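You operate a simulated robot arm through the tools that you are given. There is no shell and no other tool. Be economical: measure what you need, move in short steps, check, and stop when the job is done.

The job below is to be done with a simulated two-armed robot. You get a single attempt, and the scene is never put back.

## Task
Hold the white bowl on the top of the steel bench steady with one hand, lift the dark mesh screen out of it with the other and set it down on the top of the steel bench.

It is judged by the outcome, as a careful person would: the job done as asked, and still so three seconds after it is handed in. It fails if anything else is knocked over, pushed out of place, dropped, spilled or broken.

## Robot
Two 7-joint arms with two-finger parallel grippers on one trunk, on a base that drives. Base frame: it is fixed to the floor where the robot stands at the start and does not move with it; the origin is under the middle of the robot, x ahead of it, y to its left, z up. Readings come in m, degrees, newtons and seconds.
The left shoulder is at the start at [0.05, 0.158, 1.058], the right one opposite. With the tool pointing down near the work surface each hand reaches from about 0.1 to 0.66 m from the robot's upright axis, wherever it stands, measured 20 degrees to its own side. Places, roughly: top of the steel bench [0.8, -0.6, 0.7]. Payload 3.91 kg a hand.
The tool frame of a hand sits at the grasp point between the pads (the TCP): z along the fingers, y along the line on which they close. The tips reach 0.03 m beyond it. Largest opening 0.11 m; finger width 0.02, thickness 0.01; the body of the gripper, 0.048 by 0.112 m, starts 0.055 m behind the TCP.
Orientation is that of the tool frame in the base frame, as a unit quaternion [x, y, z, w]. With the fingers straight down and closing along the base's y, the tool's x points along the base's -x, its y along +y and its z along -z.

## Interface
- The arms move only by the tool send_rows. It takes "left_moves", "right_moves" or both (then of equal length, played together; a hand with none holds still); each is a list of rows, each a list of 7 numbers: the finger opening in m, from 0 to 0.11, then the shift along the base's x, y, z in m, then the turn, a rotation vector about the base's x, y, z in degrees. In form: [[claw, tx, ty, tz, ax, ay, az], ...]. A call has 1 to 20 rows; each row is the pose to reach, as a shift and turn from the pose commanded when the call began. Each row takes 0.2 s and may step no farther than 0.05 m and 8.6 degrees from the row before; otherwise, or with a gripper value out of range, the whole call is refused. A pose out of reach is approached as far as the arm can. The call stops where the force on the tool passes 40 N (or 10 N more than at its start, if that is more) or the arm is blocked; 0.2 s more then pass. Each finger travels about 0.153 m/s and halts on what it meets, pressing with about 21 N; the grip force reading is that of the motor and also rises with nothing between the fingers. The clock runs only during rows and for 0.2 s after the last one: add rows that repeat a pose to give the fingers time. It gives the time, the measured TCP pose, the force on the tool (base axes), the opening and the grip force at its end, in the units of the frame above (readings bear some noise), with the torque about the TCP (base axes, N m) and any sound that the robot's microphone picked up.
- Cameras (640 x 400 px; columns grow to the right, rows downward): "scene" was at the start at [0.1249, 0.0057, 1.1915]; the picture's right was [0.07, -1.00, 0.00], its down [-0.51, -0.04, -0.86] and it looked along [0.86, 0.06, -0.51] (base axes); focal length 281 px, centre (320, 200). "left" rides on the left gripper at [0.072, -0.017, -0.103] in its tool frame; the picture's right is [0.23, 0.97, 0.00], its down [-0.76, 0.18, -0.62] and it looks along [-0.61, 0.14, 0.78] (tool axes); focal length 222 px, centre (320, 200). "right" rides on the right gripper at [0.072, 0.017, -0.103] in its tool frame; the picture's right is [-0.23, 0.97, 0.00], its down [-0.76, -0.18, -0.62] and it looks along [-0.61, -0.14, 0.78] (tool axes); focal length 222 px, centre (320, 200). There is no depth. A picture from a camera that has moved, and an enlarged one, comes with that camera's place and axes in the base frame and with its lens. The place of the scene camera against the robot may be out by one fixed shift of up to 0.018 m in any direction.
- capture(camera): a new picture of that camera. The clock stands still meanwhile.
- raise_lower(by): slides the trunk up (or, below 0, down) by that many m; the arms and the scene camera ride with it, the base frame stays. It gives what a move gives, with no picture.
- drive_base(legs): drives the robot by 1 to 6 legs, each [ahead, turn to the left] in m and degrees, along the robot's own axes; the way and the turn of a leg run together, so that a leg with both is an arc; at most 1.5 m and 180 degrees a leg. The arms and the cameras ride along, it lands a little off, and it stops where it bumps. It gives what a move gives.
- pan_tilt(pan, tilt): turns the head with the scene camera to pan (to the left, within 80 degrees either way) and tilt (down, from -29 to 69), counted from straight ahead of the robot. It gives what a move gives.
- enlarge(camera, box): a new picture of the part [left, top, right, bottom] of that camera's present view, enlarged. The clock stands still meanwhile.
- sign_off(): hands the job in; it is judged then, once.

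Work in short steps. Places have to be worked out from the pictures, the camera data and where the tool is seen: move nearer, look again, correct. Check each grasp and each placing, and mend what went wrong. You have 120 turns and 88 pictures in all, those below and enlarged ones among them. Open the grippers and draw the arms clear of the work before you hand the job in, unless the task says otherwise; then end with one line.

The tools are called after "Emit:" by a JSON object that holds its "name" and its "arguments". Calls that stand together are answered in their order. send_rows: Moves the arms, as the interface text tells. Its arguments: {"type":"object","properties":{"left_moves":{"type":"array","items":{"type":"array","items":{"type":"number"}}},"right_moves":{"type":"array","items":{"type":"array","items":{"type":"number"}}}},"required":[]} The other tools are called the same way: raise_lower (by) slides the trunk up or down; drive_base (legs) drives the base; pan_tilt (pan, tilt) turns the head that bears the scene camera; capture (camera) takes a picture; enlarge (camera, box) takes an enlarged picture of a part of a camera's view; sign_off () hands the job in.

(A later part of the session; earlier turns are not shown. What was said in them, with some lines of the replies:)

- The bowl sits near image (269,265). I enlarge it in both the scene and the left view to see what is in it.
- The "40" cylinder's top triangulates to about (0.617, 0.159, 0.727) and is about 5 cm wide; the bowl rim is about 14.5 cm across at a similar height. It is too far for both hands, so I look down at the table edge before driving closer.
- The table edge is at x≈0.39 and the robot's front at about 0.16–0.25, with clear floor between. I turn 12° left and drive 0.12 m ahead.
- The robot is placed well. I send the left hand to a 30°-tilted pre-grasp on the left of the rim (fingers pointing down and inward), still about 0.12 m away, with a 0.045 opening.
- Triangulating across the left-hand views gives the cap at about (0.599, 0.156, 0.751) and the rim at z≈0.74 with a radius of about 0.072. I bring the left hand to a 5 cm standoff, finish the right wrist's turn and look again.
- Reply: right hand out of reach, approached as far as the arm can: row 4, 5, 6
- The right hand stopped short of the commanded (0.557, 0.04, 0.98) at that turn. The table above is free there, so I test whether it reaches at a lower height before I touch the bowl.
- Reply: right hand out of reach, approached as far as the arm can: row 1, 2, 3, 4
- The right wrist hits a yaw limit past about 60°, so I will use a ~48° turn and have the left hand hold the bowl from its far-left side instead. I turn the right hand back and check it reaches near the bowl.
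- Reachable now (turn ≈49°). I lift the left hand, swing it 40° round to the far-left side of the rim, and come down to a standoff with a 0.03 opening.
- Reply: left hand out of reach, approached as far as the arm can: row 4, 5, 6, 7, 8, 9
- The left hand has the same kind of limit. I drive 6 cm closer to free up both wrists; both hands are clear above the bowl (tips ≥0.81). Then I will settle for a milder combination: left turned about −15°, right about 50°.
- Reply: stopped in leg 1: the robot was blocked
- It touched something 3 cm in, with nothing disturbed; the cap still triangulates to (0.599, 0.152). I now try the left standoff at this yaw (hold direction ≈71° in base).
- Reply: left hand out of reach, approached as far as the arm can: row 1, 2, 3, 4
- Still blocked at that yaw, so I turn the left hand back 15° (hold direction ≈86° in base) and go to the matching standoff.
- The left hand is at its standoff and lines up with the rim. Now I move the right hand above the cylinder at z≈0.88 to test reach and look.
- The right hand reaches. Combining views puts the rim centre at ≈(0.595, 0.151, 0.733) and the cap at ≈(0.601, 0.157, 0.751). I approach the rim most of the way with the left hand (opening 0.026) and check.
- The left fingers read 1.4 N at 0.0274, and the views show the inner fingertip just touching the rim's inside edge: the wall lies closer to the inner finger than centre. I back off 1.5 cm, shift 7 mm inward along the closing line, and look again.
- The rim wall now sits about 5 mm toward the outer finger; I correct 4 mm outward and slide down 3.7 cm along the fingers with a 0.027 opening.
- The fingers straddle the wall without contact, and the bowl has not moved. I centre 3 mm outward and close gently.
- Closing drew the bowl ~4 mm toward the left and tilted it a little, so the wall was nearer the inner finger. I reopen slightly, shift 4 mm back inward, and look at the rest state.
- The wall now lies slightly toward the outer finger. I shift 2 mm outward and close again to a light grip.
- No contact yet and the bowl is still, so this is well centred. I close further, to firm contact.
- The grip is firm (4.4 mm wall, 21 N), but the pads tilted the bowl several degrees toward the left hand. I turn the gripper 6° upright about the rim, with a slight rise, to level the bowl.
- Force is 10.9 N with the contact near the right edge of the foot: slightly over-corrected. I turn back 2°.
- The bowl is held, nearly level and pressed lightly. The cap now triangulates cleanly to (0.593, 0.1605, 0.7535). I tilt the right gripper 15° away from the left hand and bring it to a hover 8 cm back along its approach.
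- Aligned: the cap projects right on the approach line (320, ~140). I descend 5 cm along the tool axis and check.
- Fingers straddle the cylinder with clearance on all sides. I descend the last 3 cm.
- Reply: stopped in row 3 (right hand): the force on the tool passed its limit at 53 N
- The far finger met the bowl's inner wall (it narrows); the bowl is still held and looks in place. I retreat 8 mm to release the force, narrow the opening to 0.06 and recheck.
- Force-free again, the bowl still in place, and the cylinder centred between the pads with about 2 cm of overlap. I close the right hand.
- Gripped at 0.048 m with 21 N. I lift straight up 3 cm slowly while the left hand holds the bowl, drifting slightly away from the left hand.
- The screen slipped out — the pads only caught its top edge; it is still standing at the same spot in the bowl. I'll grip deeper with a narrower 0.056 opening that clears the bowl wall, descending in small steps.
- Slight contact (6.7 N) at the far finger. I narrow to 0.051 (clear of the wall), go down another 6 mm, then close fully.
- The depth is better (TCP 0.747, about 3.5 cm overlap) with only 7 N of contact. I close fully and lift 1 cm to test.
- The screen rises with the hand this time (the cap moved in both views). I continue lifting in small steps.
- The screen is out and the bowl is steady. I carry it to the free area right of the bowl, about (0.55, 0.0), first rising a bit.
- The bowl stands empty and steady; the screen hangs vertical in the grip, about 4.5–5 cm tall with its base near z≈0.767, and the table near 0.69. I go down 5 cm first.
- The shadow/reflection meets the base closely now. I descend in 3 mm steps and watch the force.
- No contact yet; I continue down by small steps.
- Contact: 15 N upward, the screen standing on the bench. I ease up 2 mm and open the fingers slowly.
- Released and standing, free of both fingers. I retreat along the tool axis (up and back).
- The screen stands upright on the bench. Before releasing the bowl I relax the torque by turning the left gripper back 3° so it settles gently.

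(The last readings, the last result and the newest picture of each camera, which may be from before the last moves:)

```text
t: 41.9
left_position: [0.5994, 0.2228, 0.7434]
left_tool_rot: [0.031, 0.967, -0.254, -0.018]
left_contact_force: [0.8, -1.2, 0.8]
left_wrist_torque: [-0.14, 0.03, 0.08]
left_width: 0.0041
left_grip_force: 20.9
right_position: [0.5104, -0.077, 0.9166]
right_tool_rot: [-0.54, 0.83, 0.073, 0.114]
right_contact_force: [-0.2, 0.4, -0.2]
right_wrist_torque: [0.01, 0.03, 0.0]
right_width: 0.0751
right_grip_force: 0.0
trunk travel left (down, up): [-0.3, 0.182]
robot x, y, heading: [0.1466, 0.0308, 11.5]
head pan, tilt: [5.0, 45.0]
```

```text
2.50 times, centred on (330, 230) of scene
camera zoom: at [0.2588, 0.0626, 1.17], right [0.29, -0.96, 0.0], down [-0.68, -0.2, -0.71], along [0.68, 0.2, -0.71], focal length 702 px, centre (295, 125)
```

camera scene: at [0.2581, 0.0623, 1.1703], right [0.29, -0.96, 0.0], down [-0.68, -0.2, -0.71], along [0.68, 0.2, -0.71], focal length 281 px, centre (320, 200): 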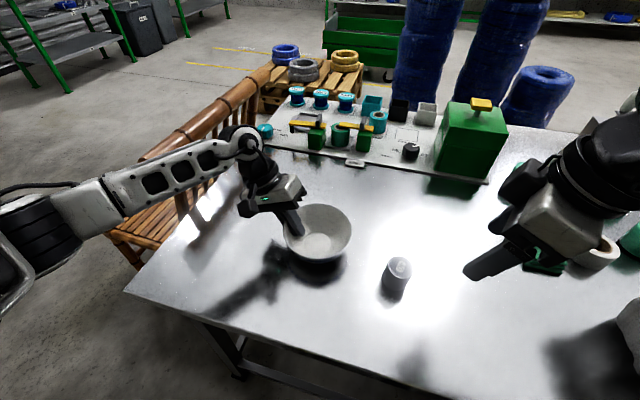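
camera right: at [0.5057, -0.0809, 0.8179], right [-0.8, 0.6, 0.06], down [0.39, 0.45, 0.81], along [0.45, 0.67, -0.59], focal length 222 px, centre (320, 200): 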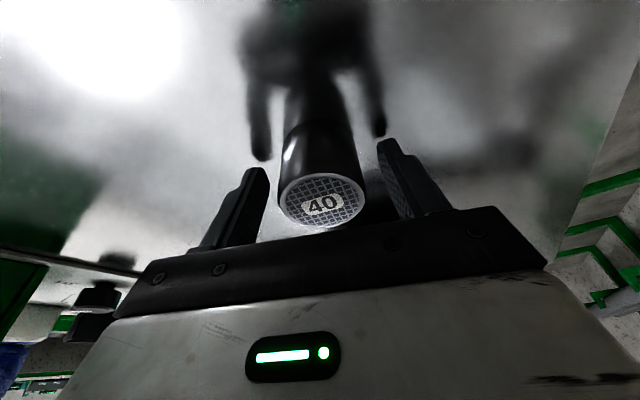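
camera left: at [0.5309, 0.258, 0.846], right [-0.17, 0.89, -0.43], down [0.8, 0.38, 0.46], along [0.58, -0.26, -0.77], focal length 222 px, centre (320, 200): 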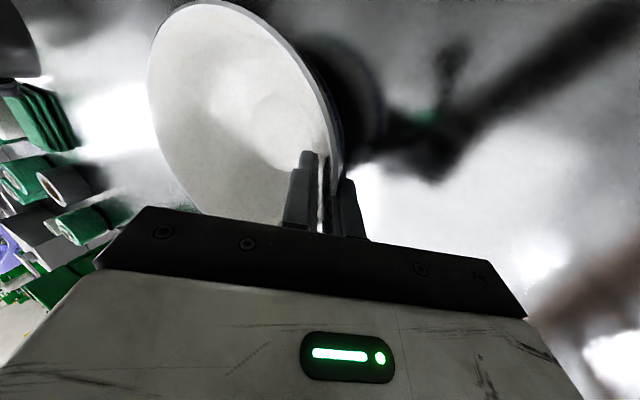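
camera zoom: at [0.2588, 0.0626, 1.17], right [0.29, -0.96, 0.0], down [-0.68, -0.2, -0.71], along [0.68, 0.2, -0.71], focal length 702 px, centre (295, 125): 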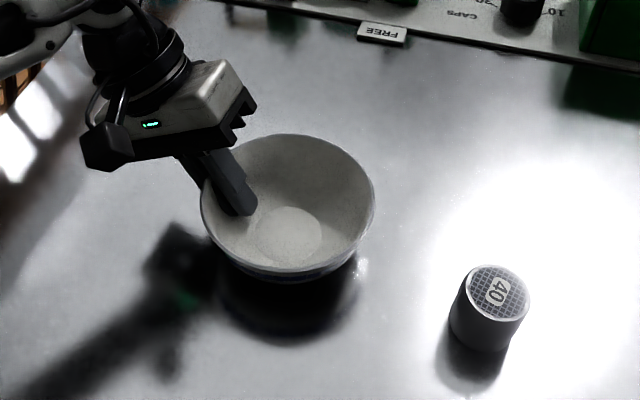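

Forces are nearly zero now. I lower a couple of millimetres to be sure the bowl is seated before opening.

Emit:
{"name": "send_rows", "arguments": {"left_moves": [[0.003, 0, 0, -0.001, 0, 0, 0], [0.003, 0, 0, -0.002, 0, 0, 0]]}}

```text
t: 42.5
left_position: [0.5989, 0.2224, 0.7414]
left_tool_rot: [0.031, 0.966, -0.255, -0.017]
left_contact_force: [0.3, -0.1, 0.3]
left_wrist_torque: [-0.1, -0.01, 0.04]
left_width: 0.0037
left_grip_force: 13.0
right_position: [0.5117, -0.0769, 0.9169]
right_tool_rot: [-0.54, 0.831, 0.074, 0.113]
right_contact_force: [-0.4, 0.0, -1.0]
right_wrist_torque: [-0.03, -0.02, -0.02]
right_width: 0.0749
right_grip_force: 0.1
trunk travel left (down, up): [-0.3, 0.182]
robot x, y, heading: [0.1467, 0.0311, 11.7]
head pan, tilt: [5.0, 45.0]
```

No added contact force, so I check the bowl from the side with the right camera.

Emit:
{"name": "capture", "arguments": {"camera": "right"}}

Emit:
{"name": "enlarge", "arguments": {"camera": "scene", "box": [270, 190, 370, 290]}}

```text
14 pictures are left
camera right: at [0.4564, -0.1608, 0.9982], right [-0.8, 0.6, 0.06], down [0.39, 0.45, 0.81], along [0.45, 0.67, -0.59], focal length 222 px, centre (320, 200)
```

right: 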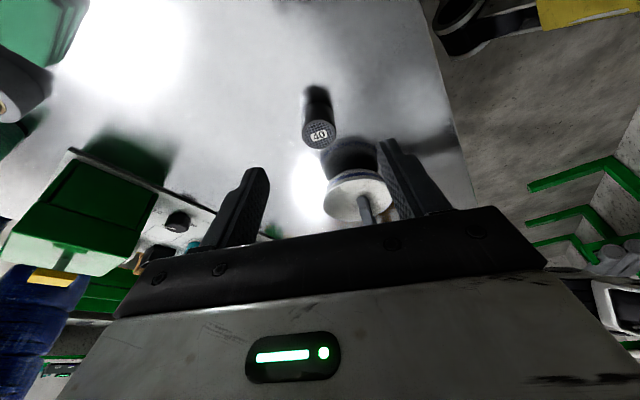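

```text
4.00 times, centred on (320, 240) of scene
camera zoom: at [0.2588, 0.0627, 1.1702], right [0.29, -0.96, 0.0], down [-0.68, -0.2, -0.71], along [0.68, 0.2, -0.71], focal length 1123 px, centre (320, 40)
```

zoom: 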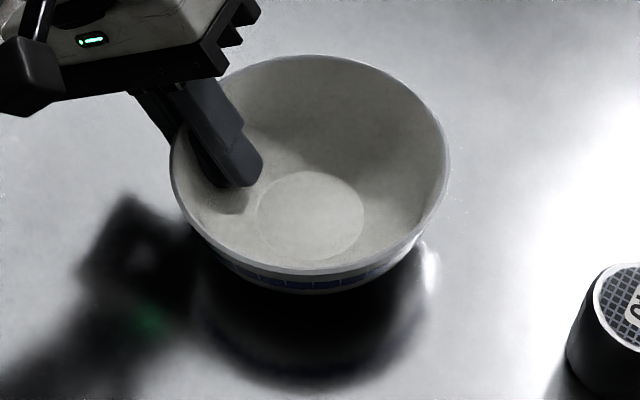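

Torque and force signs show no hanging weight, so the bowl is resting on the bench. I open the left fingers gradually.

Emit:
{"name": "send_rows", "arguments": {"left_moves": [[0.006, 0, 0, 0, 0, 0, 0], [0.01, 0, 0, 0, 0, 0, 0], [0.015, 0, 0, 0, 0, 0, 0], [0.02, 0, 0, 0, 0, 0, 0], [0.022, 0, 0, 0, 0, 0, 0]]}}

Emit:
{"name": "enlarge", "arguments": {"camera": "left", "box": [130, 0, 390, 260]}}

Emit:
{"name": "enlarge", "arguments": {"camera": "scene", "box": [270, 190, 370, 290]}}

```text
t: 43.7
left_position: [0.5987, 0.222, 0.7411]
left_tool_rot: [0.032, 0.966, -0.255, -0.018]
left_contact_force: [-0.1, -0.3, -0.2]
left_wrist_torque: [0.01, 0.01, 0.0]
left_width: 0.0223
left_grip_force: 0.0
right_position: [0.5112, -0.077, 0.9179]
right_tool_rot: [-0.54, 0.831, 0.072, 0.114]
right_contact_force: [-0.3, -0.6, 0.7]
right_wrist_torque: [0.0, 0.0, 0.0]
right_width: 0.0746
right_grip_force: 0.1
trunk travel left (down, up): [-0.3, 0.182]
robot x, y, heading: [0.1494, 0.0318, 11.7]
head pan, tilt: [5.0, 45.0]
```

```text
1.54 times, centred on (260, 130) of left
camera zoom: at [0.5315, 0.2633, 0.8418], right [-0.17, 0.86, -0.48], down [0.8, 0.41, 0.44], along [0.57, -0.3, -0.76], focal length 342 px, centre (412, 308)
```

zoom: 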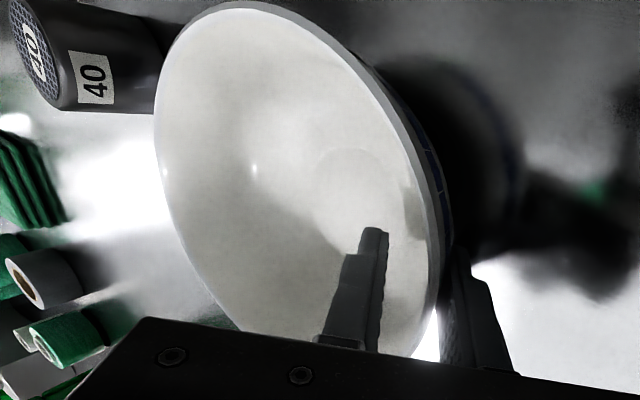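

```text
4.00 times, centred on (320, 240) of scene
camera zoom: at [0.2588, 0.0626, 1.1701], right [0.29, -0.96, 0.0], down [-0.68, -0.2, -0.71], along [0.68, 0.2, -0.71], focal length 1123 px, centre (320, 40)
```

zoom: 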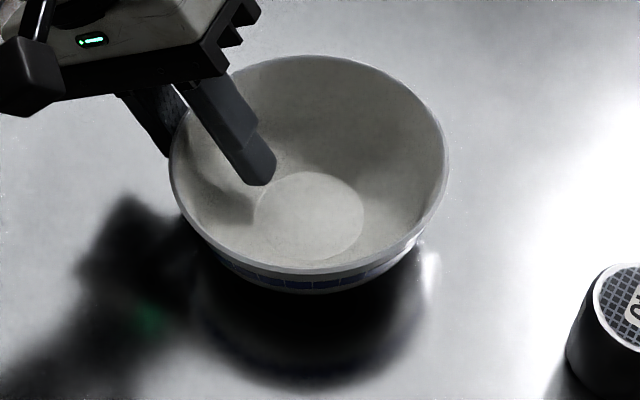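

The bowl stayed put. I withdraw the left hand along its own axis, then further away up and left.

Emit:
{"name": "send_rows", "arguments": {"left_moves": [[0.024, 0.0005, 0.006, 0.008, 0, 0, 0], [0.024, 0.0012, 0.013, 0.021, 0, 0, 0], [0.024, 0.0025, 0.026, 0.044, 0, 0, 0], [0.024, 0.0045, 0.045, 0.077, 0, 0, 0], [0.024, 0.0, 0.06, 0.115, 0, 0, 0], [0.024, -0.03, 0.075, 0.15, 0, 0, 0], [0.024, -0.07, 0.085, 0.17, 0, 0, 0]], "right_moves": [[0.075, 0, 0, 0.01, 0, 0, 0], [0.075, 0, -0.01, 0.02, 0, 0, 0], [0.075, 0, -0.02, 0.03, 0, 0, 0], [0.075, -0.01, -0.03, 0.03, 0, 0, 0], [0.075, -0.02, -0.04, 0.03, 0, 0, 0], [0.075, -0.03, -0.05, 0.03, 0, 0, 0], [0.075, -0.04, -0.06, 0.03, 0, 0, 0]]}}

Emit:
{"name": "capture", "arguments": {"camera": "scene"}}

Emit:
{"name": "enlarge", "arguments": {"camera": "scene", "box": [250, 170, 440, 310]}}

```text
t: 45.3
left_position: [0.5298, 0.3078, 0.9125]
left_tool_rot: [0.032, 0.966, -0.254, -0.018]
left_contact_force: [0.7, 0.2, 1.0]
left_wrist_torque: [0.0, -0.01, -0.01]
left_width: 0.0241
left_grip_force: 0.1
right_position: [0.4701, -0.1377, 0.9468]
right_tool_rot: [-0.54, 0.831, 0.073, 0.114]
right_contact_force: [-0.3, 0.2, -0.8]
right_wrist_torque: [-0.03, 0.03, -0.01]
right_width: 0.0748
right_grip_force: 0.0
trunk travel left (down, up): [-0.3, 0.182]
robot x, y, heading: [0.145, 0.0299, 11.5]
head pan, tilt: [5.0, 45.0]
```

```text
10 pictures are left
camera scene: at [0.2585, 0.0626, 1.1702], right [0.29, -0.96, 0.0], down [-0.68, -0.2, -0.71], along [0.68, 0.2, -0.71], focal length 281 px, centre (320, 200)
```

scene: 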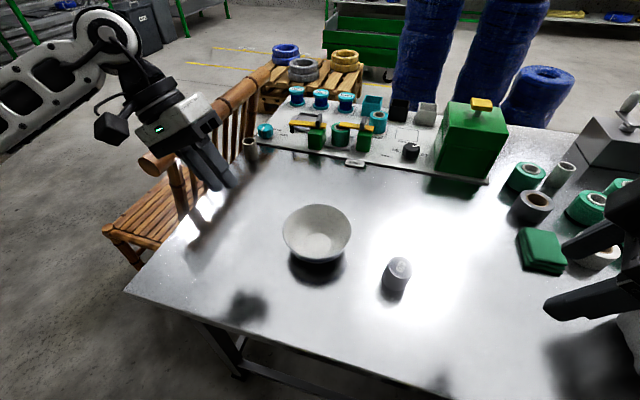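

```text
2.86 times, centred on (345, 240) of scene
camera zoom: at [0.2585, 0.0626, 1.1702], right [0.29, -0.96, 0.0], down [-0.68, -0.2, -0.71], along [0.68, 0.2, -0.71], focal length 802 px, centre (249, 86)
```

zoom: 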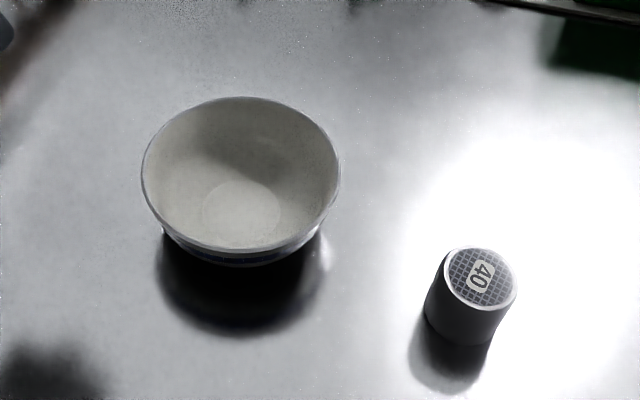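

The bowl stands level and empty, the screen upright on the bench, and everything else is in place. I open both grippers fully in the clear.

Emit:
{"name": "send_rows", "arguments": {"left_moves": [[0.06, 0, 0, 0, 0, 0, 0], [0.1, 0, 0, 0, 0, 0, 0], [0.1, 0, 0, 0, 0, 0, 0]], "right_moves": [[0.1, 0, 0, 0, 0, 0, 0], [0.1, 0, 0, 0, 0, 0, 0], [0.1, 0, 0, 0, 0, 0, 0]]}}

```text
t: 46.1
left_position: [0.5301, 0.3074, 0.9115]
left_tool_rot: [0.032, 0.966, -0.256, -0.018]
left_contact_force: [-0.4, 0.6, 0.0]
left_wrist_torque: [0.02, -0.03, 0.0]
left_width: 0.0999
left_grip_force: 0.1
right_position: [0.4709, -0.1372, 0.9457]
right_tool_rot: [-0.54, 0.831, 0.073, 0.114]
right_contact_force: [-0.2, -0.4, 0.0]
right_wrist_torque: [-0.01, 0.0, 0.04]
right_width: 0.1
right_grip_force: 0.1
trunk travel left (down, up): [-0.3, 0.182]
robot x, y, heading: [0.1479, 0.029, 11.7]
head pan, tilt: [5.0, 45.0]
```

Both grippers are open and clear of the work, so I hand the job in.

Emit:
{"name": "sign_off", "arguments": {}}

```text
The job is handed in.
```

The mesh screen is out of the white bowl and standing upright on the steel bench to the bowl's right; the left hand held the bowl throughout, which shifted a few millimetres as it was gripped, and nothing else moved.
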